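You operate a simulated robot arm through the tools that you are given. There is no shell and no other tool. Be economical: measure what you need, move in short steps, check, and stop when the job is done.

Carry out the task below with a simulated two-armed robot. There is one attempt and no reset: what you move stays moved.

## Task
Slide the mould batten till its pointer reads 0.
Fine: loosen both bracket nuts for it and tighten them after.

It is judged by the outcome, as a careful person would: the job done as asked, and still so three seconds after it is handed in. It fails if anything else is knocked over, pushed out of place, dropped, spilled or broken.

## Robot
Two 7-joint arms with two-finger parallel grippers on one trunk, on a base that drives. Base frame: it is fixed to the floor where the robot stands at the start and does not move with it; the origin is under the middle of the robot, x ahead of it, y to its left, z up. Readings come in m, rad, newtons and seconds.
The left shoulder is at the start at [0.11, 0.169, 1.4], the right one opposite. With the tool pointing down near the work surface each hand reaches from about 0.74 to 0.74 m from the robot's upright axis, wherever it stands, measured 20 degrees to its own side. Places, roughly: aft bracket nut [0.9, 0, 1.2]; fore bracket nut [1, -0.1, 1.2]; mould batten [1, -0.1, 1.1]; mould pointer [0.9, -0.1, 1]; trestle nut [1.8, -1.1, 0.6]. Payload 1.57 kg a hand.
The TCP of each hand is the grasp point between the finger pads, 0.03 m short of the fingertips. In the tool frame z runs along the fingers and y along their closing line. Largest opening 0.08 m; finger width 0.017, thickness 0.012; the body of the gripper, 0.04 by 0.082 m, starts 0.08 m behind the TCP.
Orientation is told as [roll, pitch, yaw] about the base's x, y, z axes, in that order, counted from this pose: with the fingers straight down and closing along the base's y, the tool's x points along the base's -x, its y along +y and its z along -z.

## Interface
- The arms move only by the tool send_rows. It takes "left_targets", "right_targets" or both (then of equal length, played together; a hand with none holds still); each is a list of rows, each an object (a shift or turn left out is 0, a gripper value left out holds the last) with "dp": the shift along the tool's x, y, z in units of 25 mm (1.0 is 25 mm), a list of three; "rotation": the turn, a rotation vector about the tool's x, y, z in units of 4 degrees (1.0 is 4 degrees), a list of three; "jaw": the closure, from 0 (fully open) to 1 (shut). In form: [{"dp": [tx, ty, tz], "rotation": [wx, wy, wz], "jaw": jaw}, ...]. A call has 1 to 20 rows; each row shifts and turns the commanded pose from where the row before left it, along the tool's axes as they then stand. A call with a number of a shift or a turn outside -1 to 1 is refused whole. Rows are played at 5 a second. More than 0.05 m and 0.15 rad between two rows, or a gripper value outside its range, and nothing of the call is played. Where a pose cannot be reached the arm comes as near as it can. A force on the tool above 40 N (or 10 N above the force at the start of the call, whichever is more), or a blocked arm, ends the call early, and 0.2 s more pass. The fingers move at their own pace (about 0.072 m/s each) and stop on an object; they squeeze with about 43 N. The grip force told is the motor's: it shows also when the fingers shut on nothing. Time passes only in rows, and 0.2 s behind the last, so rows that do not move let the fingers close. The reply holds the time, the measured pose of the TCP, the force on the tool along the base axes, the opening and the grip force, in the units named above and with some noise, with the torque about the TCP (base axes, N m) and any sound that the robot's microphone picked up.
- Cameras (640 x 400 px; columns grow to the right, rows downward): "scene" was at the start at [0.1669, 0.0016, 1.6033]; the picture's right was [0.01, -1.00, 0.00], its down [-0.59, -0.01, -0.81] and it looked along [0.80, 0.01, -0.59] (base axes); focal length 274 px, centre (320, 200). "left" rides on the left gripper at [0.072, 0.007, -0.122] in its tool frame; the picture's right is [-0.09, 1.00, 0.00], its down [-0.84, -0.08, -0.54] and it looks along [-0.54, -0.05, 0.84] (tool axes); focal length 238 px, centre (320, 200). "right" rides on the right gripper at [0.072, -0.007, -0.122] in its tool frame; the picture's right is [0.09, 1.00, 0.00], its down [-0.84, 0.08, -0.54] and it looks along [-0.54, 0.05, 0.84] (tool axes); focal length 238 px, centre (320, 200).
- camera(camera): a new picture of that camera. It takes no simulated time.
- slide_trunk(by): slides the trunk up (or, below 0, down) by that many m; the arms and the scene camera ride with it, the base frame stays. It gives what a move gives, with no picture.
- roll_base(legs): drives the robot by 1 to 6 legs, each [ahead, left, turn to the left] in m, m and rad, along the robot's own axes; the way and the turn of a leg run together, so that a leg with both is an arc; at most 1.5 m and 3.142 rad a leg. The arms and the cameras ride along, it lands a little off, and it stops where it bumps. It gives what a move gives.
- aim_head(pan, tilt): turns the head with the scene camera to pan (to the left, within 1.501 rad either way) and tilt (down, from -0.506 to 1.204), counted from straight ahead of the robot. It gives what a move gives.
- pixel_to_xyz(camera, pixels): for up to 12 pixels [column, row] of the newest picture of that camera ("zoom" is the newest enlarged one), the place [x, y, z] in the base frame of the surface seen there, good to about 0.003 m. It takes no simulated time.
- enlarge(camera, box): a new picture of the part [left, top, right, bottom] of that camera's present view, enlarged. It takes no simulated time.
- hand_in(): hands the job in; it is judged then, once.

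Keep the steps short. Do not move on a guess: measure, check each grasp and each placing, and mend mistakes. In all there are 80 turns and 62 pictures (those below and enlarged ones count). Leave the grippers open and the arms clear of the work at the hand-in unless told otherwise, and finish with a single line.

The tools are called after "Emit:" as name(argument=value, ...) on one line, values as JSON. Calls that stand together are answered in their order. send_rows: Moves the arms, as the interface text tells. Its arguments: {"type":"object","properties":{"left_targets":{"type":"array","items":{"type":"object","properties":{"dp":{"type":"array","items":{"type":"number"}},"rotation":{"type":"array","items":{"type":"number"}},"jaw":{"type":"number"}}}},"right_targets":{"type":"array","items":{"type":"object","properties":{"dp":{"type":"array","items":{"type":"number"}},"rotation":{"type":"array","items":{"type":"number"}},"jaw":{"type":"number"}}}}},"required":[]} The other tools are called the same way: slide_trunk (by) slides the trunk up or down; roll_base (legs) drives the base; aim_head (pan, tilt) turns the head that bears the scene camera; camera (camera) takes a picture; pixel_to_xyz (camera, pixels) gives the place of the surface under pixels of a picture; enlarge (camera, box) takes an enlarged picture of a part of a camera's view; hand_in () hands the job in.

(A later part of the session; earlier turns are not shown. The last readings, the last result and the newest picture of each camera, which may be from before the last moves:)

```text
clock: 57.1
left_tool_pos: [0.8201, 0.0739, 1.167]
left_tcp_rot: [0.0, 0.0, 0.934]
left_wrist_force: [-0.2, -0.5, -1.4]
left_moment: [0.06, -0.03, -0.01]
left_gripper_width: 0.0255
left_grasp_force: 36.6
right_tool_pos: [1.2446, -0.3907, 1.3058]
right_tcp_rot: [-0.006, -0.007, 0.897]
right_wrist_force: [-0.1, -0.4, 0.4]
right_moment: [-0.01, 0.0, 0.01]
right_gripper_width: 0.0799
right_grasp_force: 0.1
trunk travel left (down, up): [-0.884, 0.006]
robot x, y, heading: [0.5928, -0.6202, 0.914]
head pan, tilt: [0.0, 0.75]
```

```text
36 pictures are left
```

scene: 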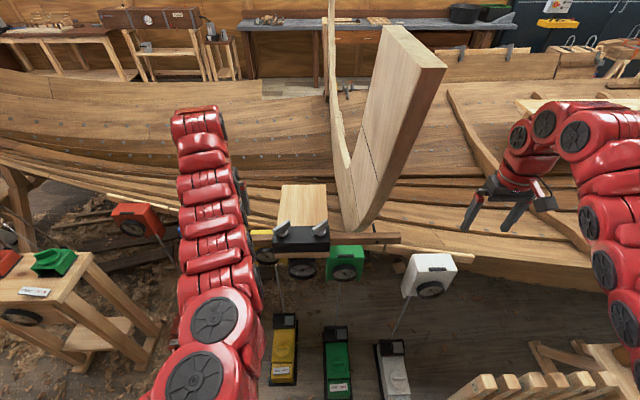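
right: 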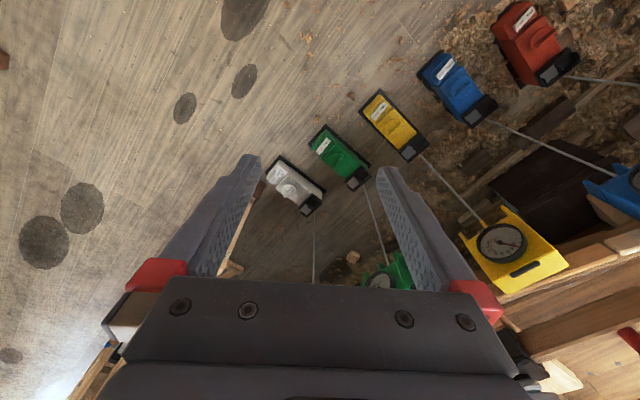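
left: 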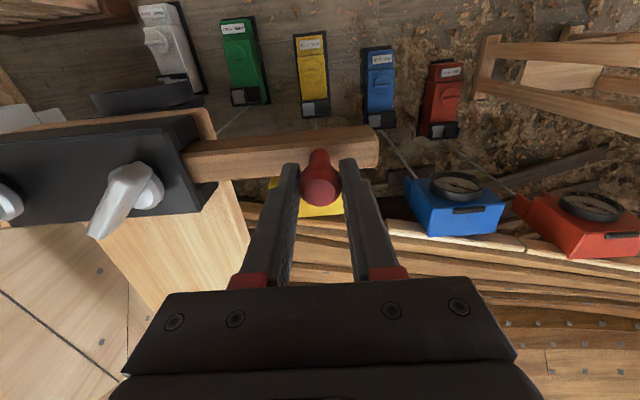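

Knob held (25 mm). Slide 20 mm aft in small rows, then read.

Emit:
send_rows(left_targets=[{"dp": [0, 0.2, 0]}, {"dp": [0, 0.2, 0]}, {"dp": [0, 0.2, 0]}, {"dp": [0, 0.2, 0]}, {}])

Emit:
enlarge(camera="scene", box=[282, 250, 322, 282])

```text
clock: 57.9
left_tool_pos: [0.8189, 0.0734, 1.1669]
left_tcp_rot: [-0.013, 0.003, 0.914]
left_wrist_force: [16.3, -10.2, 4.2]
left_moment: [-0.41, 0.62, 0.25]
left_gripper_width: 0.0254
left_grasp_force: 37.2
right_tool_pos: [1.2476, -0.3944, 1.307]
right_tcp_rot: [-0.004, -0.008, 0.893]
right_wrist_force: [-0.6, -0.7, 0.6]
right_moment: [-0.04, -0.07, 0.0]
right_gripper_width: 0.0798
right_grasp_force: 0.0
trunk travel left (down, up): [-0.884, 0.006]
robot x, y, heading: [0.5931, -0.618, 0.91]
head pan, tilt: [0.0, 0.75]
stopped in row 4 (left hand): the force on the tool passed its limit at 44 N (the readings are from after the stop); the commanded pose is now the measured one
```

```text
12.50 times, centred on (302, 266) of scene
```

zoom: 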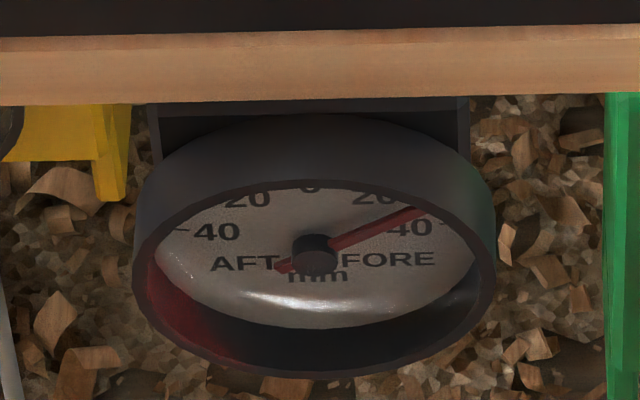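

The batten didn't budge at 44 N (needle still ≈30), so the nuts need more turns. The upward reaction earlier indicates they were rising, i.e. loosening. Release the knob and go back to nut 1 (wing now at ≈5.7°).

Emit:
send_rows(left_targets=[{"jaw": 0.3}, {"jaw": 0}, {"dp": [0, 0, -0.8]}, {"dp": [0, 0, -0.8]}, {"dp": [0, 0, -0.8]}, {"dp": [0, 0, -0.8]}, {"dp": [-0.033, -0.895, 0]}, {"dp": [-0.033, -0.895, 0]}, {"dp": [-0.033, -0.895, 0]}, {"dp": [-0.033, -0.895, 0]}, {"dp": [-0.033, -0.895, 0]}, {"dp": [-0.033, -0.895, 0]}])

Emit:
send_rows(left_targets=[{"rotation": [0, 0, 0.97]}, {"rotation": [0, 0, 0.97]}, {"rotation": [0, 0, 0.97]}, {"rotation": [0, 0, 0.97]}, {"rotation": [0, 0, 0.97]}, {"rotation": [0, 0, 0.97]}, {"rotation": [0, 0, 0.97]}, {"rotation": [0, 0, 0.97]}, {"rotation": [0, 0, 0.97]}, {"rotation": [0, 0, 0.97]}, {"rotation": [0, 0, 0.97]}, {"rotation": [0, 0, 0.97]}])

Emit:
camera(camera="left")

```text
clock: 60.5
left_tool_pos: [0.9226, -0.001, 1.247]
left_tcp_rot: [-0.006, 0.001, 0.922]
left_wrist_force: [0.0, -0.6, 0.0]
left_moment: [0.02, -0.01, -0.01]
left_gripper_width: 0.0799
left_grasp_force: 0.1
right_tool_pos: [1.2469, -0.3927, 1.3062]
right_tcp_rot: [-0.006, -0.007, 0.895]
right_wrist_force: [0.4, -0.2, 0.0]
right_moment: [0.03, 0.0, -0.01]
right_gripper_width: 0.08
right_grasp_force: 0.0
trunk travel left (down, up): [-0.884, 0.006]
robot x, y, heading: [0.592, -0.6216, 0.91]
head pan, tilt: [0.0, 0.75]
```

```text
clock: 63.1
left_tool_pos: [0.9238, 0.0005, 1.2471]
left_tcp_rot: [-0.007, -0.004, 0.106]
left_wrist_force: [0.4, -0.3, 0.8]
left_moment: [0.03, 0.01, -0.01]
left_gripper_width: 0.0799
left_grasp_force: 0.0
right_tool_pos: [1.2478, -0.3938, 1.3055]
right_tcp_rot: [-0.006, -0.009, 0.896]
right_wrist_force: [0.0, 0.6, 0.6]
right_moment: [0.02, -0.02, 0.01]
right_gripper_width: 0.0802
right_grasp_force: 0.1
trunk travel left (down, up): [-0.884, 0.006]
robot x, y, heading: [0.5911, -0.6212, 0.911]
head pan, tilt: [0.0, 0.75]
```

```text
34 pictures are left
```

left: 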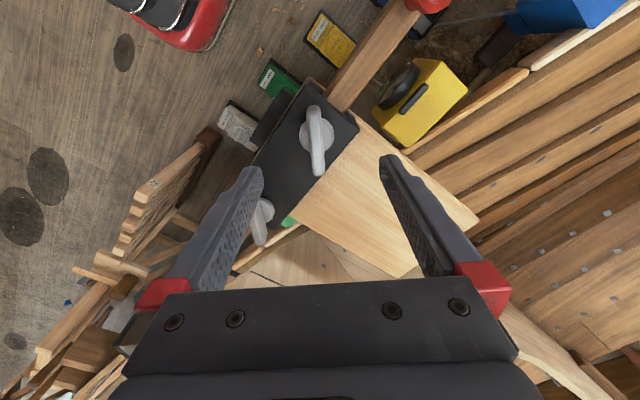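

Emit:
pixel_to_xyz(camera="left", pixels=[[314, 108], [319, 172], [316, 140], [260, 238], [303, 140], [330, 140]])

```text
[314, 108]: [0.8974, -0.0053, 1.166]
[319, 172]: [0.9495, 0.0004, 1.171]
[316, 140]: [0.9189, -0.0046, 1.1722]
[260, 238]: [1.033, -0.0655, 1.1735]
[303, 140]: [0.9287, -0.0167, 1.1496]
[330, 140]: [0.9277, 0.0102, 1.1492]
```

Wing at 6.3°, centre ≈(0.927,−0.0035). Correct, descend, grip.

Emit:
send_rows(left_targets=[{"dp": [-0.1, -0.17, 0.6]}, {"dp": [0, 0, 0.6]}, {"dp": [0, 0, 0.6]}, {"dp": [0, 0, 0.65]}, {"jaw": 1}, {"jaw": 1}, {"jaw": 1}, {"jaw": 1}])

Emit:
send_rows(left_targets=[{"rotation": [0, 0, -1]}, {"rotation": [0, 0, -1]}, {"rotation": [0, 0, -1]}, {"rotation": [0, 0, -1]}, {"rotation": [0, 0, -1]}, {"rotation": [0, 0, -1]}, {"rotation": [0, 0, -1]}, {"rotation": [0, 0, -1]}])

```text
clock: 64.9
left_tool_pos: [0.926, -0.0033, 1.187]
left_tcp_rot: [-0.006, -0.006, 0.108]
left_wrist_force: [-0.1, 6.4, 3.9]
left_moment: [0.51, -0.04, 0.0]
left_gripper_width: 0.0121
left_grasp_force: 29.1
right_tool_pos: [1.2471, -0.3927, 1.3062]
right_tcp_rot: [-0.006, -0.008, 0.896]
right_wrist_force: [0.6, 0.6, -0.7]
right_moment: [-0.01, 0.01, 0.02]
right_gripper_width: 0.0801
right_grasp_force: 0.0
trunk travel left (down, up): [-0.884, 0.006]
robot x, y, heading: [0.5922, -0.6237, 0.914]
head pan, tilt: [0.0, 0.75]
```

```text
clock: 66.7
left_tool_pos: [0.9249, -0.0025, 1.1855]
left_tcp_rot: [-0.008, -0.002, 0.67]
left_wrist_force: [-0.2, 18.3, 24.2]
left_moment: [0.83, 0.26, -0.02]
left_gripper_width: 0.0121
left_grasp_force: 29.4
right_tool_pos: [1.2465, -0.3921, 1.3068]
right_tcp_rot: [-0.007, -0.007, 0.895]
right_wrist_force: [-0.1, 0.0, -0.1]
right_moment: [0.01, -0.01, 0.0]
right_gripper_width: 0.0799
right_grasp_force: 0.1
trunk travel left (down, up): [-0.884, 0.006]
robot x, y, heading: [0.5916, -0.6213, 0.907]
head pan, tilt: [0.0, 0.75]
```

Nut climbing (24 N up). Follow with small upward steps while turning 56° more.

Emit:
send_rows(left_targets=[{"dp": [-0.04, 0.05, -0.04], "rotation": [0, 0, -1]}, {"dp": [0, 0, -0.01], "rotation": [0, 0, -1]}, {"dp": [0, 0, -0.01], "rotation": [0, 0, -1]}, {"dp": [0, 0, -0.01], "rotation": [0, 0, -1]}, {"dp": [0, 0, -0.01], "rotation": [0, 0, -1]}, {"dp": [0, 0, -0.01], "rotation": [0, 0, -1]}, {"dp": [0, 0, -0.01], "rotation": [0, 0, -1]}, {"dp": [0, 0, -0.01], "rotation": [0, 0, -1]}, {"dp": [0, 0, -0.01], "rotation": [0, 0, -1]}, {"dp": [0, 0, -0.01], "rotation": [0, 0, -1]}, {"dp": [0, 0, -0.01], "rotation": [0, 0, -1]}, {"dp": [0, 0, -0.01], "rotation": [0, 0, -1]}, {"dp": [0, 0, -0.01], "rotation": [0, 0, -1]}, {"dp": [0, 0, -0.01], "rotation": [0, 0, -1]}])

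```text
clock: 69.7
left_tool_pos: [0.9277, -0.0006, 1.1877]
left_tcp_rot: [-0.004, 0.011, 1.646]
left_wrist_force: [-6.6, 4.5, -22.6]
left_moment: [0.92, 0.13, -2.33]
left_gripper_width: 0.0278
left_grasp_force: 38.5
right_tool_pos: [1.2475, -0.3908, 1.3058]
right_tcp_rot: [-0.006, -0.008, 0.894]
right_wrist_force: [0.1, -0.7, 0.3]
right_moment: [-0.02, 0.02, -0.03]
right_gripper_width: 0.0801
right_grasp_force: 0.0
trunk travel left (down, up): [-0.884, 0.006]
robot x, y, heading: [0.5947, -0.6195, 0.914]
head pan, tilt: [0.0, 0.75]
```

Torque −2.33 and width 28 mm: nut 1 reached its loosening stop and the fingers slipped on the wing. Release and look.

Emit:
send_rows(left_targets=[{"rotation": [0, 0, 1], "jaw": 0.5}, {"jaw": 0}, {"jaw": 0}, {"dp": [0, 0, -0.8]}, {"dp": [0, 0, -0.8]}, {"dp": [0, 0, -0.7]}])

Emit:
camera(camera="left")

```text
clock: 71.1
left_tool_pos: [0.9267, -0.0032, 1.2467]
left_tcp_rot: [-0.003, 0.004, 1.573]
left_wrist_force: [0.6, -0.2, -1.0]
left_moment: [0.0, -0.04, 0.02]
left_gripper_width: 0.0799
left_grasp_force: 0.0
right_tool_pos: [1.2471, -0.3945, 1.3067]
right_tcp_rot: [-0.004, -0.009, 0.897]
right_wrist_force: [-0.5, -0.5, -0.2]
right_moment: [0.0, -0.03, -0.02]
right_gripper_width: 0.08
right_grasp_force: 0.2
trunk travel left (down, up): [-0.884, 0.006]
robot x, y, heading: [0.5925, -0.6207, 0.911]
head pan, tilt: [0.0, 0.75]
```

```text
33 pictures are left
```

left: 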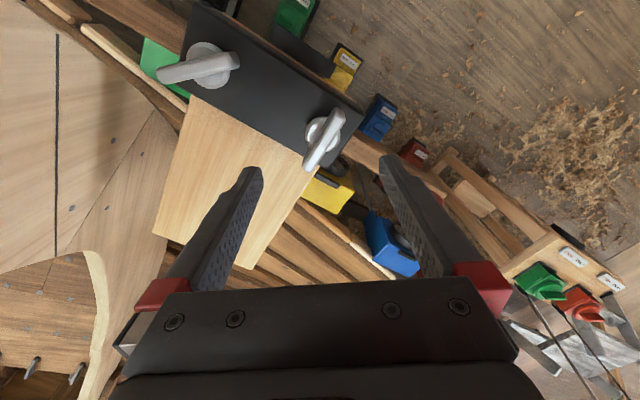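

Emit:
pixel_to_xyz(camera="left", pixels=[[338, 112], [310, 166], [325, 137], [165, 72], [232, 60], [198, 68]])

```text
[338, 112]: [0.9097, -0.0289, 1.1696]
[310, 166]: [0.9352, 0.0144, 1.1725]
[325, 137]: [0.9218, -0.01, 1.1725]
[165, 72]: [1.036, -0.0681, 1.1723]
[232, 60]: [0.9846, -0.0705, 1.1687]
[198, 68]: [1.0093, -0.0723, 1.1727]
```

Nut 1 went from −77° to 59.5° (136° total, at its stop). Now nut 2, wing at ≈3–5°: rotate and move over it.

Emit:
send_rows(left_targets=[{"rotation": [0, 0, 1]}, {"rotation": [0, 0, 1]}, {"rotation": [0, 0, 1]}, {"rotation": [0, 0, 1]}, {"rotation": [0, 0, 1]}, {"rotation": [0, 0, 1]}, {"rotation": [0, 0, 1]}, {"rotation": [0, 0, 1]}, {"rotation": [0, 0, 1]}, {"rotation": [0, 0, 1]}, {"rotation": [0, 0, 1]}, {"rotation": [0, 0, 1]}, {"rotation": [0, 0, 1]}, {"rotation": [0, 0, 1]}, {"rotation": [0, 0, 1]}, {"rotation": [0, 0, 1]}, {"rotation": [0, 0, 1]}, {"rotation": [0, 0, 1]}, {"rotation": [0, 0, 1]}, {"rotation": [0, 0, 1]}])

Emit:
send_rows(left_targets=[{"rotation": [0, 0, 0.75]}, {"rotation": [0, 0, 0.75]}, {"dp": [-0.82, -0.73, 0]}, {"dp": [-0.82, -0.73, 0]}, {"dp": [-0.82, -0.73, 0]}, {"dp": [-0.82, -0.73, 0]}])

Emit:
camera(camera="left")

```text
clock: 75.3
left_tool_pos: [0.9271, -0.001, 1.2469]
left_tcp_rot: [-0.006, -0.004, 0.176]
left_wrist_force: [0.3, 0.5, 0.3]
left_moment: [-0.02, 0.0, -0.01]
left_gripper_width: 0.08
left_grasp_force: 0.0
right_tool_pos: [1.2463, -0.3941, 1.3068]
right_tcp_rot: [-0.005, -0.009, 0.897]
right_wrist_force: [0.1, -0.6, -0.8]
right_moment: [0.04, 0.02, -0.04]
right_gripper_width: 0.08
right_grasp_force: 0.0
trunk travel left (down, up): [-0.884, 0.006]
robot x, y, heading: [0.5953, -0.6179, 0.911]
head pan, tilt: [0.0, 0.75]
```

```text
clock: 76.7
left_tool_pos: [1.0148, -0.0692, 1.248]
left_tcp_rot: [-0.006, -0.003, 0.073]
left_wrist_force: [0.3, 1.2, -0.2]
left_moment: [0.01, 0.04, -0.03]
left_gripper_width: 0.0802
left_grasp_force: 0.0
right_tool_pos: [1.2485, -0.3927, 1.3058]
right_tcp_rot: [-0.005, -0.009, 0.893]
right_wrist_force: [-0.4, 0.3, 0.4]
right_moment: [-0.03, 0.0, 0.02]
right_gripper_width: 0.0801
right_grasp_force: 0.1
trunk travel left (down, up): [-0.884, 0.006]
robot x, y, heading: [0.5938, -0.6194, 0.907]
head pan, tilt: [0.0, 0.75]
```

```text
32 pictures are left
```

left: 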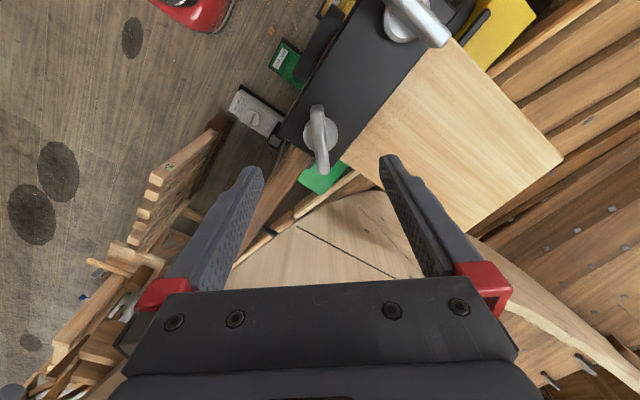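

Aligned over nut 2. Descend, grip, and turn 32°.

Emit:
send_rows(left_targets=[{"dp": [-0.06, -0.05, 0.6]}, {"dp": [0, 0, 0.6]}, {"dp": [0, 0, 0.6]}, {"dp": [0, 0, 0.65]}, {"jaw": 1}, {"jaw": 1}, {"jaw": 1}, {"jaw": 1}])

Emit:
send_rows(left_targets=[{"rotation": [0, 0, -1]}, {"rotation": [0, 0, -1]}, {"rotation": [0, 0, -1]}, {"dp": [0, 0, -0.03], "rotation": [0, 0, -1]}, {"rotation": [0, 0, -1]}, {"rotation": [0, 0, -1]}, {"dp": [0, 0, -0.03], "rotation": [0, 0, -1]}, {"rotation": [0, 0, -1]}, {"rotation": [0, 0, -1]}])

```text
clock: 78.5
left_tool_pos: [1.0163, -0.0696, 1.1867]
left_tcp_rot: [-0.006, -0.004, 0.075]
left_wrist_force: [0.5, 3.0, 1.5]
left_moment: [0.53, -0.05, -0.02]
left_gripper_width: 0.0121
left_grasp_force: 29.4
right_tool_pos: [1.2466, -0.3928, 1.3063]
right_tcp_rot: [-0.004, -0.008, 0.896]
right_wrist_force: [0.3, 0.2, -0.1]
right_moment: [0.01, -0.01, 0.01]
right_gripper_width: 0.0798
right_grasp_force: 0.0
trunk travel left (down, up): [-0.884, 0.006]
robot x, y, heading: [0.5937, -0.6206, 0.911]
head pan, tilt: [0.0, 0.75]
```

```text
clock: 80.5
left_tool_pos: [1.0163, -0.069, 1.1875]
left_tcp_rot: [-0.008, 0.006, 0.704]
left_wrist_force: [1.8, 7.5, -7.7]
left_moment: [0.86, -0.18, -0.01]
left_gripper_width: 0.012
left_grasp_force: 29.0
right_tool_pos: [1.2473, -0.3915, 1.3054]
right_tcp_rot: [-0.007, -0.006, 0.896]
right_wrist_force: [-0.1, 0.1, 0.4]
right_moment: [-0.03, 0.0, 0.03]
right_gripper_width: 0.0799
right_grasp_force: 0.1
trunk travel left (down, up): [-0.884, 0.006]
robot x, y, heading: [0.5931, -0.62, 0.913]
head pan, tilt: [0.0, 0.75]
```

Turn 16° more, stopping before/at the stop.

Emit:
send_rows(left_targets=[{"rotation": [0, 0, -1]}, {"rotation": [0, 0, -1]}, {"rotation": [0, 0, -1]}, {"rotation": [0, 0, -1]}])

```text
clock: 81.5
left_tool_pos: [1.0152, -0.0679, 1.1866]
left_tcp_rot: [-0.008, 0.007, 0.981]
left_wrist_force: [-2.6, 5.7, -7.6]
left_moment: [0.15, 0.43, -0.66]
left_gripper_width: 0.0124
left_grasp_force: 29.1
right_tool_pos: [1.2462, -0.3915, 1.3052]
right_tcp_rot: [-0.007, -0.006, 0.896]
right_wrist_force: [0.5, -0.6, -0.6]
right_moment: [-0.05, 0.01, 0.03]
right_gripper_width: 0.0801
right_grasp_force: 0.0
trunk travel left (down, up): [-0.884, 0.006]
robot x, y, heading: [0.5922, -0.618, 0.911]
head pan, tilt: [0.0, 0.75]
```

Stop felt (−0.66 N·m). Release, lift, and return to the knob.

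Emit:
send_rows(left_targets=[{"jaw": 0.3}, {"jaw": 0}, {"dp": [0, 0, -0.8]}, {"dp": [0, 0, -0.8]}, {"dp": [0, 0, -0.7]}, {"rotation": [0, 0, 0.93]}, {"dp": [0.03, 0.96, 0]}, {"dp": [0.03, 0.96, 0]}, {"dp": [0.03, 0.96, 0]}, {"dp": [0.03, 0.96, 0]}, {"dp": [0.03, 0.96, 0]}, {"dp": [0.03, 0.96, 0]}, {"dp": [0.03, 0.96, 0]}, {"dp": [0.03, 0.96, 0]}, {"dp": [0.03, 0.96, 0]}, {"dp": [0.03, 0.96, 0]}])

Emit:
camera(camera="left")

```text
clock: 84.9
left_tool_pos: [0.8203, 0.0722, 1.2441]
left_tcp_rot: [-0.008, 0.002, 0.918]
left_wrist_force: [0.1, 0.1, 0.2]
left_moment: [0.01, 0.0, 0.04]
left_gripper_width: 0.0803
left_grasp_force: 0.1
right_tool_pos: [1.2461, -0.3943, 1.3067]
right_tcp_rot: [-0.005, -0.01, 0.894]
right_wrist_force: [-0.5, 0.2, 0.3]
right_moment: [-0.01, -0.04, 0.02]
right_gripper_width: 0.0796
right_grasp_force: 0.0
trunk travel left (down, up): [-0.884, 0.006]
robot x, y, heading: [0.5941, -0.6201, 0.913]
head pan, tilt: [0.0, 0.75]
```

```text
31 pictures are left
```

left: 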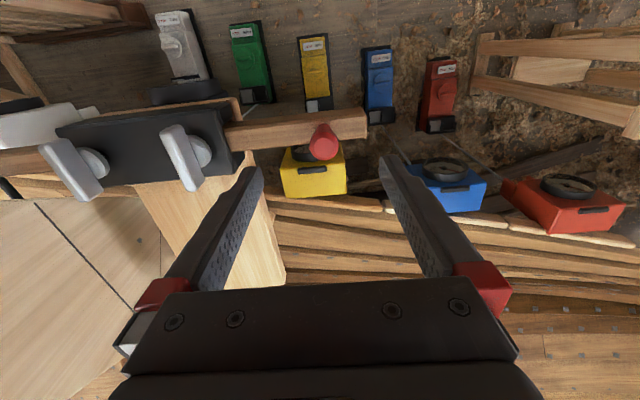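

Over the knob. Descend, grip, and slide 10 mm aft as a test.

Emit:
send_rows(left_targets=[{"dp": [0, 0, 0.8]}, {"dp": [0, 0, 0.8]}, {"dp": [0, 0, 0.8]}, {"dp": [0, 0, 0.7]}, {"jaw": 1}, {"jaw": 1}, {"jaw": 1}, {"jaw": 1}])

Emit:
send_rows(left_targets=[{"dp": [0, 0.1, 0]}, {"dp": [0, 0.1, 0]}, {"dp": [0, 0.1, 0]}, {"dp": [0, 0.1, 0]}, {}])

Emit:
enlarge(camera="scene", box=[282, 250, 322, 282])

```text
clock: 86.7
left_tool_pos: [0.8198, 0.0704, 1.1665]
left_tcp_rot: [-0.008, 0.002, 0.917]
left_wrist_force: [-2.5, 1.9, 0.5]
left_moment: [0.11, 0.07, -0.01]
left_gripper_width: 0.0256
left_grasp_force: 37.3
right_tool_pos: [1.2449, -0.3921, 1.3077]
right_tcp_rot: [-0.007, -0.011, 0.895]
right_wrist_force: [0.4, -0.3, -0.6]
right_moment: [-0.01, 0.02, -0.03]
right_gripper_width: 0.0799
right_grasp_force: 0.0
trunk travel left (down, up): [-0.884, 0.006]
robot x, y, heading: [0.5937, -0.6176, 0.912]
head pan, tilt: [0.0, 0.75]
```

```text
clock: 87.9
left_tool_pos: [0.8133, 0.0763, 1.1668]
left_tcp_rot: [-0.006, 0.004, 0.916]
left_wrist_force: [0.4, -4.0, 0.9]
left_moment: [-0.13, 0.08, -0.21]
left_gripper_width: 0.0257
left_grasp_force: 36.6
right_tool_pos: [1.2465, -0.3944, 1.3066]
right_tcp_rot: [-0.005, -0.007, 0.896]
right_wrist_force: [0.5, 0.1, 0.2]
right_moment: [0.03, 0.02, -0.03]
right_gripper_width: 0.0797
right_grasp_force: 0.1
trunk travel left (down, up): [-0.884, 0.006]
robot x, y, heading: [0.5983, -0.6192, 0.913]
head pan, tilt: [0.0, 0.75]
```

```text
12.50 times, centred on (302, 266) of scene
```

zoom: 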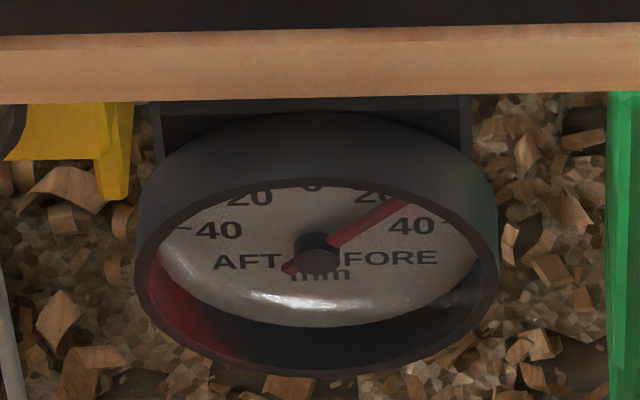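

It slides freely and the needle falls. Slide another 14 mm.

Emit:
send_rows(left_targets=[{"dp": [0, 0.14, 0]}, {"dp": [0, 0.14, 0]}, {"dp": [0, 0.14, 0]}, {"dp": [0, 0.14, 0]}, {}])

Emit:
enlarge(camera="scene", box=[282, 250, 322, 282])

```text
clock: 89.1
left_tool_pos: [0.8015, 0.0848, 1.1667]
left_tcp_rot: [-0.008, 0.001, 0.917]
left_wrist_force: [-2.0, -8.5, -4.8]
left_moment: [0.15, 0.03, -0.03]
left_gripper_width: 0.0255
left_grasp_force: 36.8
right_tool_pos: [1.2468, -0.3931, 1.3069]
right_tcp_rot: [-0.007, -0.007, 0.895]
right_wrist_force: [-0.3, -0.4, -0.3]
right_moment: [0.01, 0.01, -0.01]
right_gripper_width: 0.0801
right_grasp_force: 0.1
trunk travel left (down, up): [-0.884, 0.006]
robot x, y, heading: [0.5915, -0.6221, 0.915]
head pan, tilt: [0.0, 0.75]
```

```text
12.50 times, centred on (302, 266) of scene
```

zoom: 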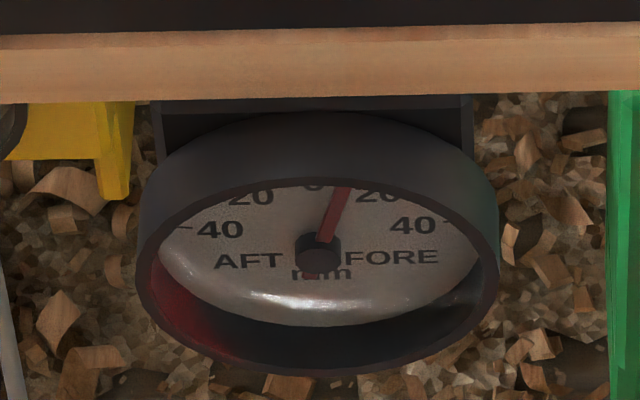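

About 6 mm left by proportion (38° for 23.7 mm). Slide 5 mm more, relaxing the sideways load.

Emit:
send_rows(left_targets=[{"dp": [0.03, 0.1, 0]}, {"dp": [0.02, 0.1, 0]}, {}])

Emit:
enlarge(camera="scene", box=[288, 256, 316, 278])

```text
clock: 89.9
left_tool_pos: [0.7969, 0.0873, 1.166]
left_tcp_rot: [-0.009, 0.004, 0.914]
left_wrist_force: [-0.4, -5.1, -10.7]
left_moment: [0.52, -0.4, -0.12]
left_gripper_width: 0.0257
left_grasp_force: 37.1
right_tool_pos: [1.2467, -0.3924, 1.3069]
right_tcp_rot: [-0.006, -0.008, 0.895]
right_wrist_force: [0.3, 1.0, -0.4]
right_moment: [0.0, -0.01, -0.03]
right_gripper_width: 0.0802
right_grasp_force: 0.1
trunk travel left (down, up): [-0.884, 0.006]
robot x, y, heading: [0.59, -0.6207, 0.911]
head pan, tilt: [0.0, 0.75]
```

```text
16.00 times, centred on (302, 267) of scene
```

zoom: 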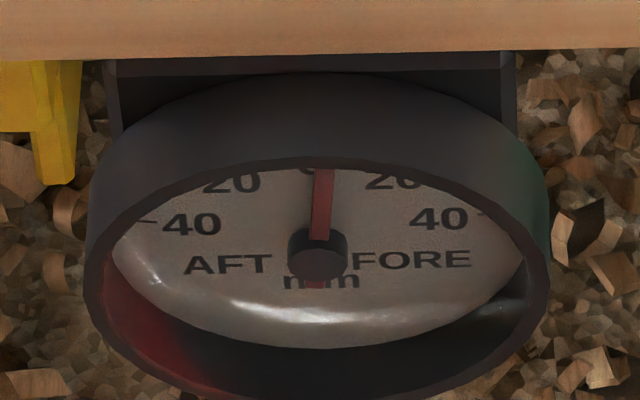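

≈2.4 mm FORE left. Slide 2 mm.

Emit:
send_rows(left_targets=[{"dp": [0, 0.05, -0.02]}, {"dp": [0, 0.04, 0]}, {}])

Emit:
enlarge(camera="scene", box=[288, 256, 316, 278])

```text
clock: 90.7
left_tool_pos: [0.7953, 0.088, 1.1668]
left_tcp_rot: [-0.009, 0.005, 0.916]
left_wrist_force: [-0.7, -5.5, -13.8]
left_moment: [-0.03, -0.02, -0.09]
left_gripper_width: 0.0257
left_grasp_force: 36.5
right_tool_pos: [1.2479, -0.3933, 1.3064]
right_tcp_rot: [-0.005, -0.008, 0.897]
right_wrist_force: [-0.6, 0.0, -0.3]
right_moment: [-0.01, 0.0, 0.01]
right_gripper_width: 0.0797
right_grasp_force: 0.0
trunk travel left (down, up): [-0.884, 0.006]
robot x, y, heading: [0.5941, -0.6215, 0.915]
head pan, tilt: [0.0, 0.75]
```

```text
16.00 times, centred on (302, 267) of scene
```

zoom: 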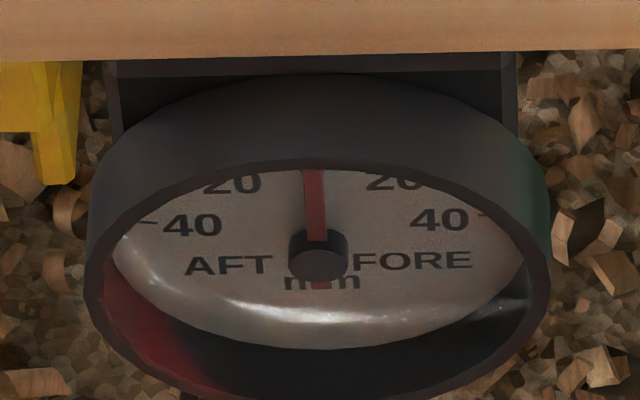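

Needle nearly at 0. Zoom tighter to judge symmetry against the labels.

Emit:
enlarge(camera="scene", box=[294, 261, 310, 271])

```text
16.00 times, centred on (302, 266) of scene
```

zoom: 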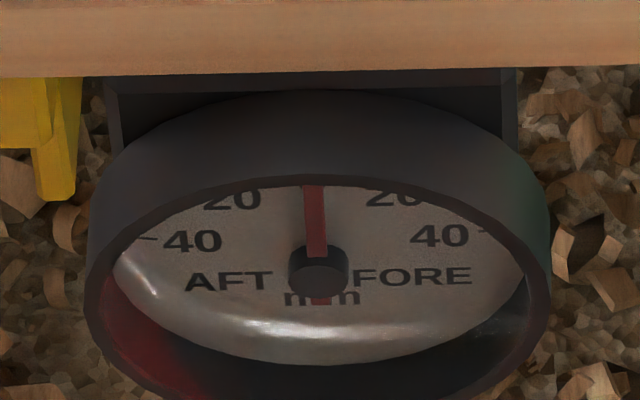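

Needle is symmetric between the two 20s: at 0 within the reading accuracy. Release the knob gently, lift, and move over nut 1.

Emit:
send_rows(left_targets=[{"jaw": 0.6}, {"jaw": 0.3}, {"jaw": 0}, {"dp": [0, 0, -0.8]}, {"dp": [0, 0, -0.8]}, {"dp": [0, 0, -0.8]}, {"dp": [0, 0, -0.8]}, {"dp": [-0.044, -0.915, 0]}, {"dp": [-0.044, -0.915, 0]}, {"dp": [-0.044, -0.915, 0]}, {"dp": [-0.044, -0.915, 0]}, {"dp": [-0.044, -0.915, 0]}, {"dp": [-0.044, -0.915, 0]}, {"dp": [-0.044, -0.915, 0]}, {"rotation": [0, 0, -0.9]}, {"rotation": [0, 0, -0.9]}])

Emit:
camera(camera="left")

Emit:
enlarge(camera="scene", box=[294, 261, 310, 271])

```text
clock: 94.1
left_tool_pos: [0.9272, -0.0035, 1.2489]
left_tcp_rot: [-0.007, 0.004, 1.042]
left_wrist_force: [-0.3, -0.1, -0.5]
left_moment: [0.02, 0.02, 0.01]
left_gripper_width: 0.0803
left_grasp_force: 0.0
right_tool_pos: [1.2463, -0.3942, 1.3056]
right_tcp_rot: [-0.004, -0.009, 0.895]
right_wrist_force: [0.8, -0.4, 0.4]
right_moment: [0.0, 0.04, 0.0]
right_gripper_width: 0.0798
right_grasp_force: 0.1
trunk travel left (down, up): [-0.884, 0.006]
robot x, y, heading: [0.5938, -0.6202, 0.916]
head pan, tilt: [0.0, 0.75]
```

```text
25 pictures are left
```

left: 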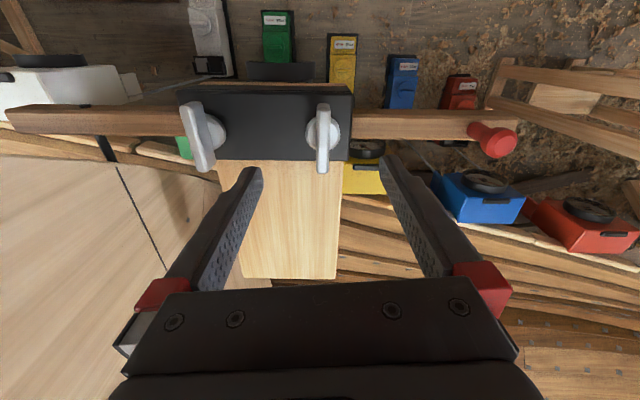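

```text
16.00 times, centred on (302, 266) of scene
```

zoom: 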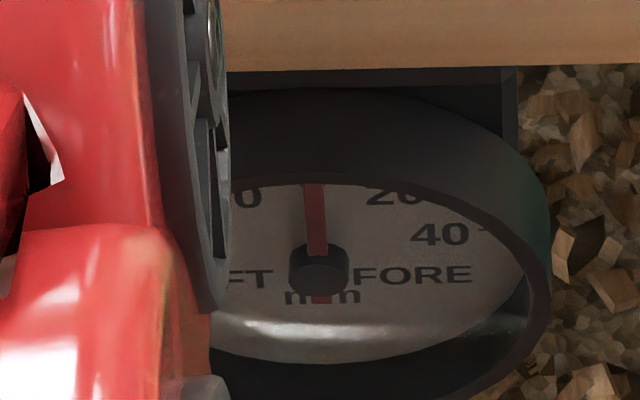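

Reading unchanged after release. Grip nut 1 and turn clockwise 52°.

Emit:
send_rows(left_targets=[{"dp": [0, 0, 0.6]}, {"dp": [0, 0, 0.6]}, {"dp": [0, 0, 0.6]}, {"dp": [0, 0, 0.65]}, {"jaw": 1}, {"jaw": 1}, {"jaw": 1}, {"jaw": 1}])

Emit:
send_rows(left_targets=[{"dp": [0, 0, 0.008], "rotation": [0, 0, 1]}, {"dp": [0, 0, 0.008], "rotation": [0, 0, 1]}, {"dp": [0, 0, 0.008], "rotation": [0, 0, 1]}, {"dp": [0, 0, 0.008], "rotation": [0, 0, 1]}, {"dp": [0, 0, 0.008], "rotation": [0, 0, 1]}, {"dp": [0, 0, 0.008], "rotation": [0, 0, 1]}, {"dp": [0, 0, 0.008], "rotation": [0, 0, 1]}, {"dp": [0, 0, 0.008], "rotation": [0, 0, 1]}, {"dp": [0, 0, 0.008], "rotation": [0, 0, 1]}, {"dp": [0, 0, 0.008], "rotation": [0, 0, 1]}, {"dp": [0, 0, 0.008], "rotation": [0, 0, 1]}, {"dp": [0, 0, 0.008], "rotation": [0, 0, 1]}, {"dp": [0, 0, 0.008], "rotation": [0, 0, 1]}])

```text
clock: 95.9
left_tool_pos: [0.9257, -0.0022, 1.1867]
left_tcp_rot: [-0.008, 0.003, 1.042]
left_wrist_force: [-6.4, 3.1, 1.8]
left_moment: [0.08, 0.62, -0.42]
left_gripper_width: 0.0132
left_grasp_force: 30.5
right_tool_pos: [1.2454, -0.3932, 1.3064]
right_tcp_rot: [-0.006, -0.008, 0.896]
right_wrist_force: [0.0, -0.2, -0.5]
right_moment: [-0.01, -0.03, 0.02]
right_gripper_width: 0.08
right_grasp_force: 0.1
trunk travel left (down, up): [-0.884, 0.006]
robot x, y, heading: [0.5928, -0.6174, 0.914]
head pan, tilt: [0.0, 0.75]
```

```text
clock: 98.7
left_tool_pos: [0.9273, -0.0038, 1.186]
left_tcp_rot: [-0.005, -0.008, 0.132]
left_wrist_force: [-1.7, 15.7, 25.7]
left_moment: [0.72, -0.07, 0.01]
left_gripper_width: 0.0121
left_grasp_force: 29.0
right_tool_pos: [1.2458, -0.3938, 1.3062]
right_tcp_rot: [-0.007, -0.011, 0.895]
right_wrist_force: [-0.1, 0.1, 0.5]
right_moment: [0.02, 0.01, -0.03]
right_gripper_width: 0.0798
right_grasp_force: 0.1
trunk travel left (down, up): [-0.884, 0.006]
robot x, y, heading: [0.593, -0.6211, 0.912]
head pan, tilt: [0.0, 0.75]
```

Turns freely. Continue clockwise 40° if the wrist allows, easing upward 2 mm.

Emit:
send_rows(left_targets=[{"dp": [0, 0, -0.06], "rotation": [0, 0, 1]}, {"dp": [0, 0, -0.02], "rotation": [0, 0, 1]}, {"rotation": [0, 0, 1]}, {"rotation": [0, 0, 1]}, {"rotation": [0, 0, 1]}, {"rotation": [0, 0, 1]}, {"rotation": [0, 0, 1]}, {"rotation": [0, 0, 1]}, {"rotation": [0, 0, 1]}, {"rotation": [0, 0, 1]}])

```text
clock: 100.9
left_tool_pos: [0.9279, -0.0031, 1.1852]
left_tcp_rot: [-0.006, -0.006, -0.565]
left_wrist_force: [-10.9, -6.5, -17.1]
left_moment: [0.53, 0.43, 0.03]
left_gripper_width: 0.0116
left_grasp_force: 29.1
right_tool_pos: [1.2454, -0.3928, 1.3057]
right_tcp_rot: [-0.006, -0.009, 0.895]
right_wrist_force: [-0.2, 0.6, -0.4]
right_moment: [0.01, -0.05, -0.01]
right_gripper_width: 0.0801
right_grasp_force: 0.0
trunk travel left (down, up): [-0.884, 0.006]
robot x, y, heading: [0.5922, -0.6198, 0.911]
head pan, tilt: [0.0, 0.75]
```

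Reached −32°; wrist still fine. Continue another 32°.

Emit:
send_rows(left_targets=[{"dp": [0, 0, 0.03], "rotation": [0, 0, 1]}, {"rotation": [0, 0, 1]}, {"rotation": [0, 0, 1]}, {"rotation": [0, 0, 1]}, {"rotation": [0, 0, 1]}, {"rotation": [0, 0, 1]}, {"rotation": [0, 0, 1]}, {"rotation": [0, 0, 1]}])

```text
clock: 102.7
left_tool_pos: [0.9252, -0.0051, 1.1854]
left_tcp_rot: [0.001, -0.011, -1.123]
left_wrist_force: [-17.2, -15.2, -23.3]
left_moment: [-0.3, 0.3, 0.02]
left_gripper_width: 0.0119
left_grasp_force: 28.8
right_tool_pos: [1.2442, -0.3929, 1.3074]
right_tcp_rot: [-0.008, -0.008, 0.895]
right_wrist_force: [0.3, 0.8, 0.2]
right_moment: [-0.02, 0.02, -0.01]
right_gripper_width: 0.0798
right_grasp_force: 0.2
trunk travel left (down, up): [-0.884, 0.006]
robot x, y, heading: [0.5916, -0.6214, 0.915]
head pan, tilt: [0.0, 0.75]
```

−64°; torque still ~0. Relieve side load and continue 20° watching for tightening torque.

Emit:
send_rows(left_targets=[{"dp": [-0.02, -0.07, 0.05], "rotation": [0, 0, 1]}, {"rotation": [0, 0, 1]}, {"rotation": [0, 0, 1]}, {"rotation": [0, 0, 1]}, {"rotation": [0, 0, 0.5]}])

```text
clock: 103.9
left_tool_pos: [0.9245, -0.0043, 1.185]
left_tcp_rot: [0.008, -0.007, -1.437]
left_wrist_force: [-6.2, -2.1, 2.5]
left_moment: [-0.39, 0.36, 0.65]
left_gripper_width: 0.0133
left_grasp_force: 30.3
right_tool_pos: [1.2463, -0.3945, 1.3073]
right_tcp_rot: [-0.007, -0.01, 0.895]
right_wrist_force: [-0.4, 0.6, 0.4]
right_moment: [0.0, 0.03, 0.0]
right_gripper_width: 0.0802
right_grasp_force: 0.0
trunk travel left (down, up): [-0.884, 0.006]
robot x, y, heading: [0.5952, -0.6216, 0.917]
head pan, tilt: [0.0, 0.75]
```

Torque +0.65: tightening. One more firm 4°.

Emit:
send_rows(left_targets=[{"rotation": [0, 0, 1]}, {}])

Emit:
camera(camera="left")

```text
clock: 104.5
left_tool_pos: [0.9256, -0.0054, 1.1856]
left_tcp_rot: [0.006, -0.005, -1.509]
left_wrist_force: [-3.0, 1.6, 6.3]
left_moment: [-0.1, 0.39, 0.71]
left_gripper_width: 0.0147
left_grasp_force: 30.8
right_tool_pos: [1.246, -0.3933, 1.3074]
right_tcp_rot: [-0.005, -0.01, 0.895]
right_wrist_force: [-0.1, 0.1, 0.6]
right_moment: [-0.01, 0.03, 0.05]
right_gripper_width: 0.08
right_grasp_force: 0.1
trunk travel left (down, up): [-0.884, 0.006]
robot x, y, heading: [0.5946, -0.6216, 0.914]
head pan, tilt: [0.0, 0.75]
```

```text
23 pictures are left
```

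left: 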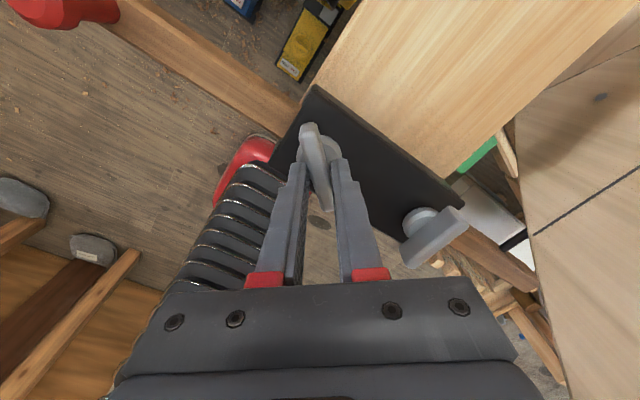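

Nut 1 is against its tight stop (wing near −77°, fingers twisting). Release, lift, and rotate back for nut 2.

Emit:
send_rows(left_targets=[{"rotation": [0, 0, -1], "jaw": 0.5}, {"jaw": 0}, {"dp": [0, 0, -0.8]}, {"dp": [0, 0, -0.8]}, {"dp": [0, 0, -0.8]}, {"rotation": [0, 0, -1]}, {"rotation": [0, 0, -1]}, {"rotation": [0, 0, -1]}, {"rotation": [0, 0, -1]}, {"rotation": [0, 0, -1]}, {"rotation": [0, 0, -1]}, {"rotation": [0, 0, -1]}, {"rotation": [0, 0, -1]}, {"rotation": [0, 0, -1]}, {"rotation": [0, 0, -1]}, {"rotation": [0, 0, -1]}, {"rotation": [0, 0, -1]}, {"rotation": [0, 0, -1]}, {"rotation": [0, 0, -1]}, {"rotation": [0, 0, -1]}])

Emit:
send_rows(left_targets=[{"rotation": [0, 0, -1]}, {"rotation": [0, 0, -1]}, {"rotation": [0, 0, -1]}, {"rotation": [0, 0, -1]}, {"rotation": [0, 0, -1]}, {"rotation": [0, 0, -1]}, {"rotation": [0, 0, -1]}, {"rotation": [0, 0, -1]}, {"rotation": [0, 0, -1]}, {"rotation": [0, 0, -1]}, {"rotation": [0, 0, -1]}, {"rotation": [0, 0, -1]}, {"rotation": [0, 0, -1]}, {"rotation": [0, 0, -1]}, {"rotation": [0, 0, -1]}, {"rotation": [0, 0, -1]}, {"rotation": [0, 0, -1]}, {"rotation": [0, 0, -1]}, {"rotation": [0, 0, -1]}, {"rotation": [0, 0, -0.9]}])

Emit:
send_rows(left_targets=[{"dp": [0.04, -0.89, 0]}, {"dp": [0.04, -0.89, 0]}, {"dp": [0.04, -0.89, 0]}, {"dp": [0.04, -0.89, 0]}, {"dp": [0.04, -0.89, 0]}])

Emit:
camera(camera="left")

```text
clock: 108.7
left_tool_pos: [0.926, -0.0043, 1.2443]
left_tcp_rot: [-0.006, -0.009, -0.387]
left_wrist_force: [0.8, -0.4, 0.2]
left_moment: [0.0, -0.03, 0.02]
left_gripper_width: 0.0799
left_grasp_force: 0.0
right_tool_pos: [1.2468, -0.3924, 1.3065]
right_tcp_rot: [-0.005, -0.01, 0.894]
right_wrist_force: [0.0, 0.7, 0.9]
right_moment: [-0.01, 0.01, 0.03]
right_gripper_width: 0.0798
right_grasp_force: 0.1
trunk travel left (down, up): [-0.884, 0.006]
robot x, y, heading: [0.5929, -0.6217, 0.912]
head pan, tilt: [0.0, 0.75]
```

```text
clock: 112.9
left_tool_pos: [0.9257, -0.0058, 1.2444]
left_tcp_rot: [-0.007, 0.004, 1.0]
left_wrist_force: [-0.4, -0.2, -0.7]
left_moment: [-0.01, -0.02, -0.02]
left_gripper_width: 0.0799
left_grasp_force: 0.1
right_tool_pos: [1.2467, -0.3931, 1.3064]
right_tcp_rot: [-0.005, -0.007, 0.893]
right_wrist_force: [-0.1, 0.5, 0.0]
right_moment: [-0.01, 0.0, -0.01]
right_gripper_width: 0.0802
right_grasp_force: 0.0
trunk travel left (down, up): [-0.884, 0.006]
robot x, y, heading: [0.5943, -0.6235, 0.912]
head pan, tilt: [0.0, 0.75]
```

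```text
clock: 114.1
left_tool_pos: [1.0171, -0.0695, 1.2445]
left_tcp_rot: [-0.01, 0.001, 1.0]
left_wrist_force: [-0.7, 0.8, 0.3]
left_moment: [0.0, -0.02, 0.01]
left_gripper_width: 0.0802
left_grasp_force: 0.0
right_tool_pos: [1.2475, -0.3937, 1.3058]
right_tcp_rot: [-0.005, -0.008, 0.895]
right_wrist_force: [-0.6, 0.0, -0.8]
right_moment: [-0.05, -0.02, 0.02]
right_gripper_width: 0.08
right_grasp_force: 0.1
trunk travel left (down, up): [-0.884, 0.006]
robot x, y, heading: [0.5939, -0.6159, 0.914]
head pan, tilt: [0.0, 0.75]
```

```text
22 pictures are left
```

left: 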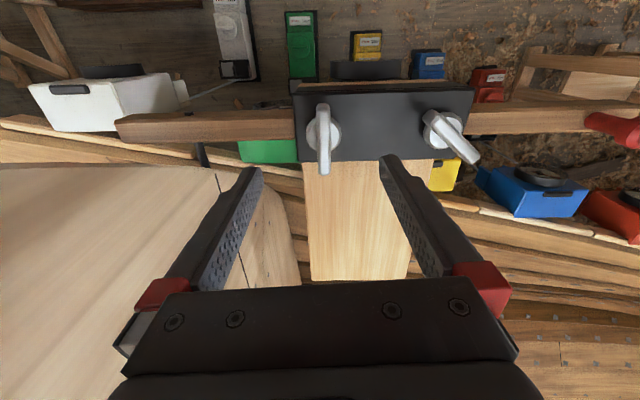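

Aligned with nut 2's wing at (324,138). Descend, grip, and turn clockwise.

Emit:
send_rows(left_targets=[{"dp": [0, 0, 0.6]}, {"dp": [0, 0, 0.6]}, {"dp": [0, 0, 0.6]}, {"dp": [0, 0, 0.5]}, {"jaw": 1}, {"jaw": 1}, {"jaw": 1}, {"jaw": 1}])

Emit:
send_rows(left_targets=[{"rotation": [0, 0, 1]}, {"rotation": [0, 0, 1]}, {"rotation": [0, 0, 1]}, {"rotation": [0, 0, 1]}, {"rotation": [0, 0, 1]}, {"rotation": [0, 0, 1]}, {"rotation": [0, 0, 1]}, {"rotation": [0, 0, 1]}, {"rotation": [0, 0, 1]}, {"rotation": [0, 0, 1]}, {"rotation": [0, 0, 1]}, {"rotation": [0, 0, 1]}])

```text
clock: 115.9
left_tool_pos: [1.0156, -0.0695, 1.1867]
left_tcp_rot: [-0.007, 0.003, 1.001]
left_wrist_force: [-3.1, 1.4, 0.5]
left_moment: [0.17, 0.35, -0.41]
left_gripper_width: 0.0128
left_grasp_force: 29.5
right_tool_pos: [1.2469, -0.3928, 1.3052]
right_tcp_rot: [-0.005, -0.008, 0.895]
right_wrist_force: [-0.1, 0.2, 0.3]
right_moment: [0.01, 0.03, 0.04]
right_gripper_width: 0.08
right_grasp_force: 0.0
trunk travel left (down, up): [-0.884, 0.006]
robot x, y, heading: [0.5887, -0.6217, 0.916]
head pan, tilt: [0.0, 0.75]
```

```text
clock: 118.5
left_tool_pos: [1.0159, -0.07, 1.1876]
left_tcp_rot: [-0.008, -0.001, 0.162]
left_wrist_force: [-6.3, -5.5, -7.9]
left_moment: [0.3, 0.33, 0.01]
left_gripper_width: 0.0118
left_grasp_force: 29.1
right_tool_pos: [1.2464, -0.3942, 1.3068]
right_tcp_rot: [-0.004, -0.008, 0.895]
right_wrist_force: [-0.5, 0.0, -0.3]
right_moment: [-0.02, 0.0, -0.01]
right_gripper_width: 0.0798
right_grasp_force: 0.0
trunk travel left (down, up): [-0.884, 0.006]
robot x, y, heading: [0.5911, -0.6174, 0.915]
head pan, tilt: [0.0, 0.75]
```

Emit:
send_rows(left_targets=[{"rotation": [0, 0, 1]}, {"rotation": [0, 0, 1]}, {"rotation": [0, 0, 1]}, {"rotation": [0, 0, 1]}, {"rotation": [0, 0, 1]}, {"rotation": [0, 0, 1]}, {"rotation": [0, 0, 1]}, {"rotation": [0, 0, 1]}, {"rotation": [0, 0, 1]}, {"rotation": [0, 0, 1]}])

```text
clock: 120.7
left_tool_pos: [1.0159, -0.0694, 1.1866]
left_tcp_rot: [-0.004, -0.006, -0.538]
left_wrist_force: [-8.0, -8.9, -15.2]
left_moment: [0.02, 0.27, -0.01]
left_gripper_width: 0.0122
left_grasp_force: 29.2
right_tool_pos: [1.2468, -0.3935, 1.3067]
right_tcp_rot: [-0.005, -0.009, 0.895]
right_wrist_force: [-0.1, -0.2, 0.0]
right_moment: [0.04, 0.01, 0.02]
right_gripper_width: 0.0799
right_grasp_force: 0.1
trunk travel left (down, up): [-0.884, 0.006]
robot x, y, heading: [0.5929, -0.6205, 0.915]
head pan, tilt: [0.0, 0.75]
```

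Continue 40° more with slight relief.

Emit:
send_rows(left_targets=[{"dp": [0, -0.04, 0.04], "rotation": [0, 0, 1]}, {"rotation": [0, 0, 1]}, {"rotation": [0, 0, 1]}, {"rotation": [0, 0, 1]}, {"rotation": [0, 0, 1]}, {"dp": [0, -0.03, 0.03], "rotation": [0, 0, 1]}, {"rotation": [0, 0, 1]}, {"rotation": [0, 0, 1]}, {"rotation": [0, 0, 1]}, {"rotation": [0, 0, 1]}])

```text
clock: 122.9
left_tool_pos: [1.0165, -0.0697, 1.1868]
left_tcp_rot: [0.007, -0.008, -1.236]
left_wrist_force: [1.5, 7.2, 18.3]
left_moment: [-0.38, 0.09, 0.02]
left_gripper_width: 0.012
left_grasp_force: 29.3
right_tool_pos: [1.2467, -0.3933, 1.3063]
right_tcp_rot: [-0.006, -0.008, 0.895]
right_wrist_force: [0.6, 0.1, 0.3]
right_moment: [0.0, 0.02, 0.01]
right_gripper_width: 0.08
right_grasp_force: 0.1
trunk travel left (down, up): [-0.884, 0.006]
robot x, y, heading: [0.5982, -0.6194, 0.909]
head pan, tilt: [0.0, 0.75]
```

Now −71° with no torque yet; finish with 16° more to the tight stop.

Emit:
send_rows(left_targets=[{"dp": [0, 0.02, -0.04], "rotation": [0, 0, 1]}, {"rotation": [0, 0, 1]}, {"rotation": [0, 0, 1]}, {"rotation": [0, 0, 1]}, {}])

```text
clock: 124.1
left_tool_pos: [1.0153, -0.0718, 1.187]
left_tcp_rot: [0.006, -0.006, -1.514]
left_wrist_force: [2.8, 7.3, 11.9]
left_moment: [0.17, 0.25, 0.67]
left_gripper_width: 0.0148
left_grasp_force: 30.6
right_tool_pos: [1.2461, -0.3931, 1.3065]
right_tcp_rot: [-0.007, -0.008, 0.896]
right_wrist_force: [0.1, 0.1, 0.0]
right_moment: [-0.01, 0.0, 0.01]
right_gripper_width: 0.0803
right_grasp_force: 0.1
trunk travel left (down, up): [-0.884, 0.006]
robot x, y, heading: [0.5936, -0.6184, 0.912]
head pan, tilt: [0.0, 0.75]
```

Tight stop reached (+0.67). Release, lift, then back off 0.45 m and lower the trunk for a flatter, clearer reading of the dial.

Emit:
send_rows(left_targets=[{"rotation": [0, 0, -1], "jaw": 0.5}, {"jaw": 0}, {"dp": [0, 0, -0.8]}, {"dp": [0, 0, -0.8]}, {"dp": [0, 0, -0.8]}, {"dp": [0, 0, -0.8]}, {"rotation": [0, 0, -1]}, {"rotation": [0, 0, -1]}, {"rotation": [0, 0, -1]}, {"rotation": [0, 0, -1]}, {"rotation": [0, 0, -1]}, {"rotation": [0, 0, -1]}, {"rotation": [0, 0, -1]}, {"rotation": [0, 0, -1]}, {"rotation": [0, 0, -1]}, {"rotation": [0, 0, -1]}, {"rotation": [0, 0, -1]}, {"rotation": [0, 0, -1]}, {"rotation": [0, 0, -1]}, {"rotation": [0, 0, -1]}])

Emit:
send_rows(left_targets=[{"rotation": [0, 0, -1]}, {"rotation": [0, 0, -1]}, {"rotation": [0, 0, -1]}, {"rotation": [0, 0, -1]}, {"rotation": [0, 0, -1]}, {"rotation": [0, 0, -1]}, {"rotation": [0, 0, -1]}, {"rotation": [0, 0, -1]}, {"rotation": [0, 0, -1]}, {"rotation": [0, 0, -1]}, {"rotation": [0, 0, -1]}, {"rotation": [0, 0, -1]}, {"rotation": [0, 0, -1]}, {"rotation": [0, 0, -1]}, {"rotation": [0, 0, -1]}, {"rotation": [0, 0, -1]}, {"rotation": [0, 0, -1]}, {"rotation": [0, 0, -1]}, {"rotation": [0, 0, -1]}])

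Emit:
roll_base(legs=[[-0.45, 0, 0]])

Emit:
camera(camera="scene")

```text
clock: 128.3
left_tool_pos: [1.0142, -0.0685, 1.2672]
left_tcp_rot: [-0.004, -0.007, -0.464]
left_wrist_force: [-0.5, -0.8, -0.4]
left_moment: [0.03, -0.01, 0.0]
left_gripper_width: 0.0796
left_grasp_force: 0.0
right_tool_pos: [1.2466, -0.3941, 1.3065]
right_tcp_rot: [-0.006, -0.009, 0.896]
right_wrist_force: [0.5, -0.5, 0.2]
right_moment: [-0.01, -0.03, -0.01]
right_gripper_width: 0.0797
right_grasp_force: 0.0
trunk travel left (down, up): [-0.884, 0.006]
robot x, y, heading: [0.5931, -0.6205, 0.915]
head pan, tilt: [0.0, 0.75]
```

```text
clock: 132.3
left_tool_pos: [1.0146, -0.069, 1.2675]
left_tcp_rot: [-0.009, 0.002, 0.861]
left_wrist_force: [-0.2, 0.0, 0.7]
left_moment: [0.02, 0.02, 0.04]
left_gripper_width: 0.08
left_grasp_force: 0.1
right_tool_pos: [1.247, -0.394, 1.3071]
right_tcp_rot: [-0.005, -0.009, 0.896]
right_wrist_force: [-0.1, 0.2, -0.4]
right_moment: [0.02, -0.01, -0.01]
right_gripper_width: 0.0802
right_grasp_force: 0.0
trunk travel left (down, up): [-0.884, 0.006]
robot x, y, heading: [0.5925, -0.6226, 0.911]
head pan, tilt: [0.0, 0.75]
```

```text
clock: 135.1
left_tool_pos: [0.739, -0.426, 1.2665]
left_tcp_rot: [-0.008, 0.004, 0.861]
left_wrist_force: [-0.2, 0.6, 0.8]
left_moment: [-0.02, -0.02, -0.02]
left_gripper_width: 0.0798
left_grasp_force: 0.1
right_tool_pos: [0.971, -0.75, 1.3061]
right_tcp_rot: [-0.006, -0.008, 0.895]
right_wrist_force: [0.4, -0.4, 0.3]
right_moment: [0.01, 0.02, -0.02]
right_gripper_width: 0.08
right_grasp_force: 0.1
trunk travel left (down, up): [-0.884, 0.006]
robot x, y, heading: [0.3181, -0.9785, 0.906]
head pan, tilt: [0.0, 0.75]
```

```text
21 pictures are left
```

scene: 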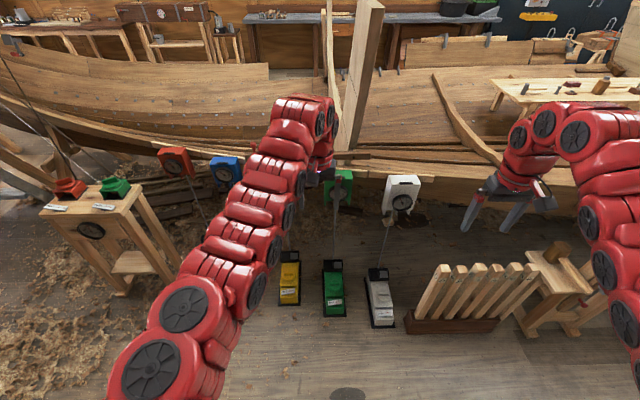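

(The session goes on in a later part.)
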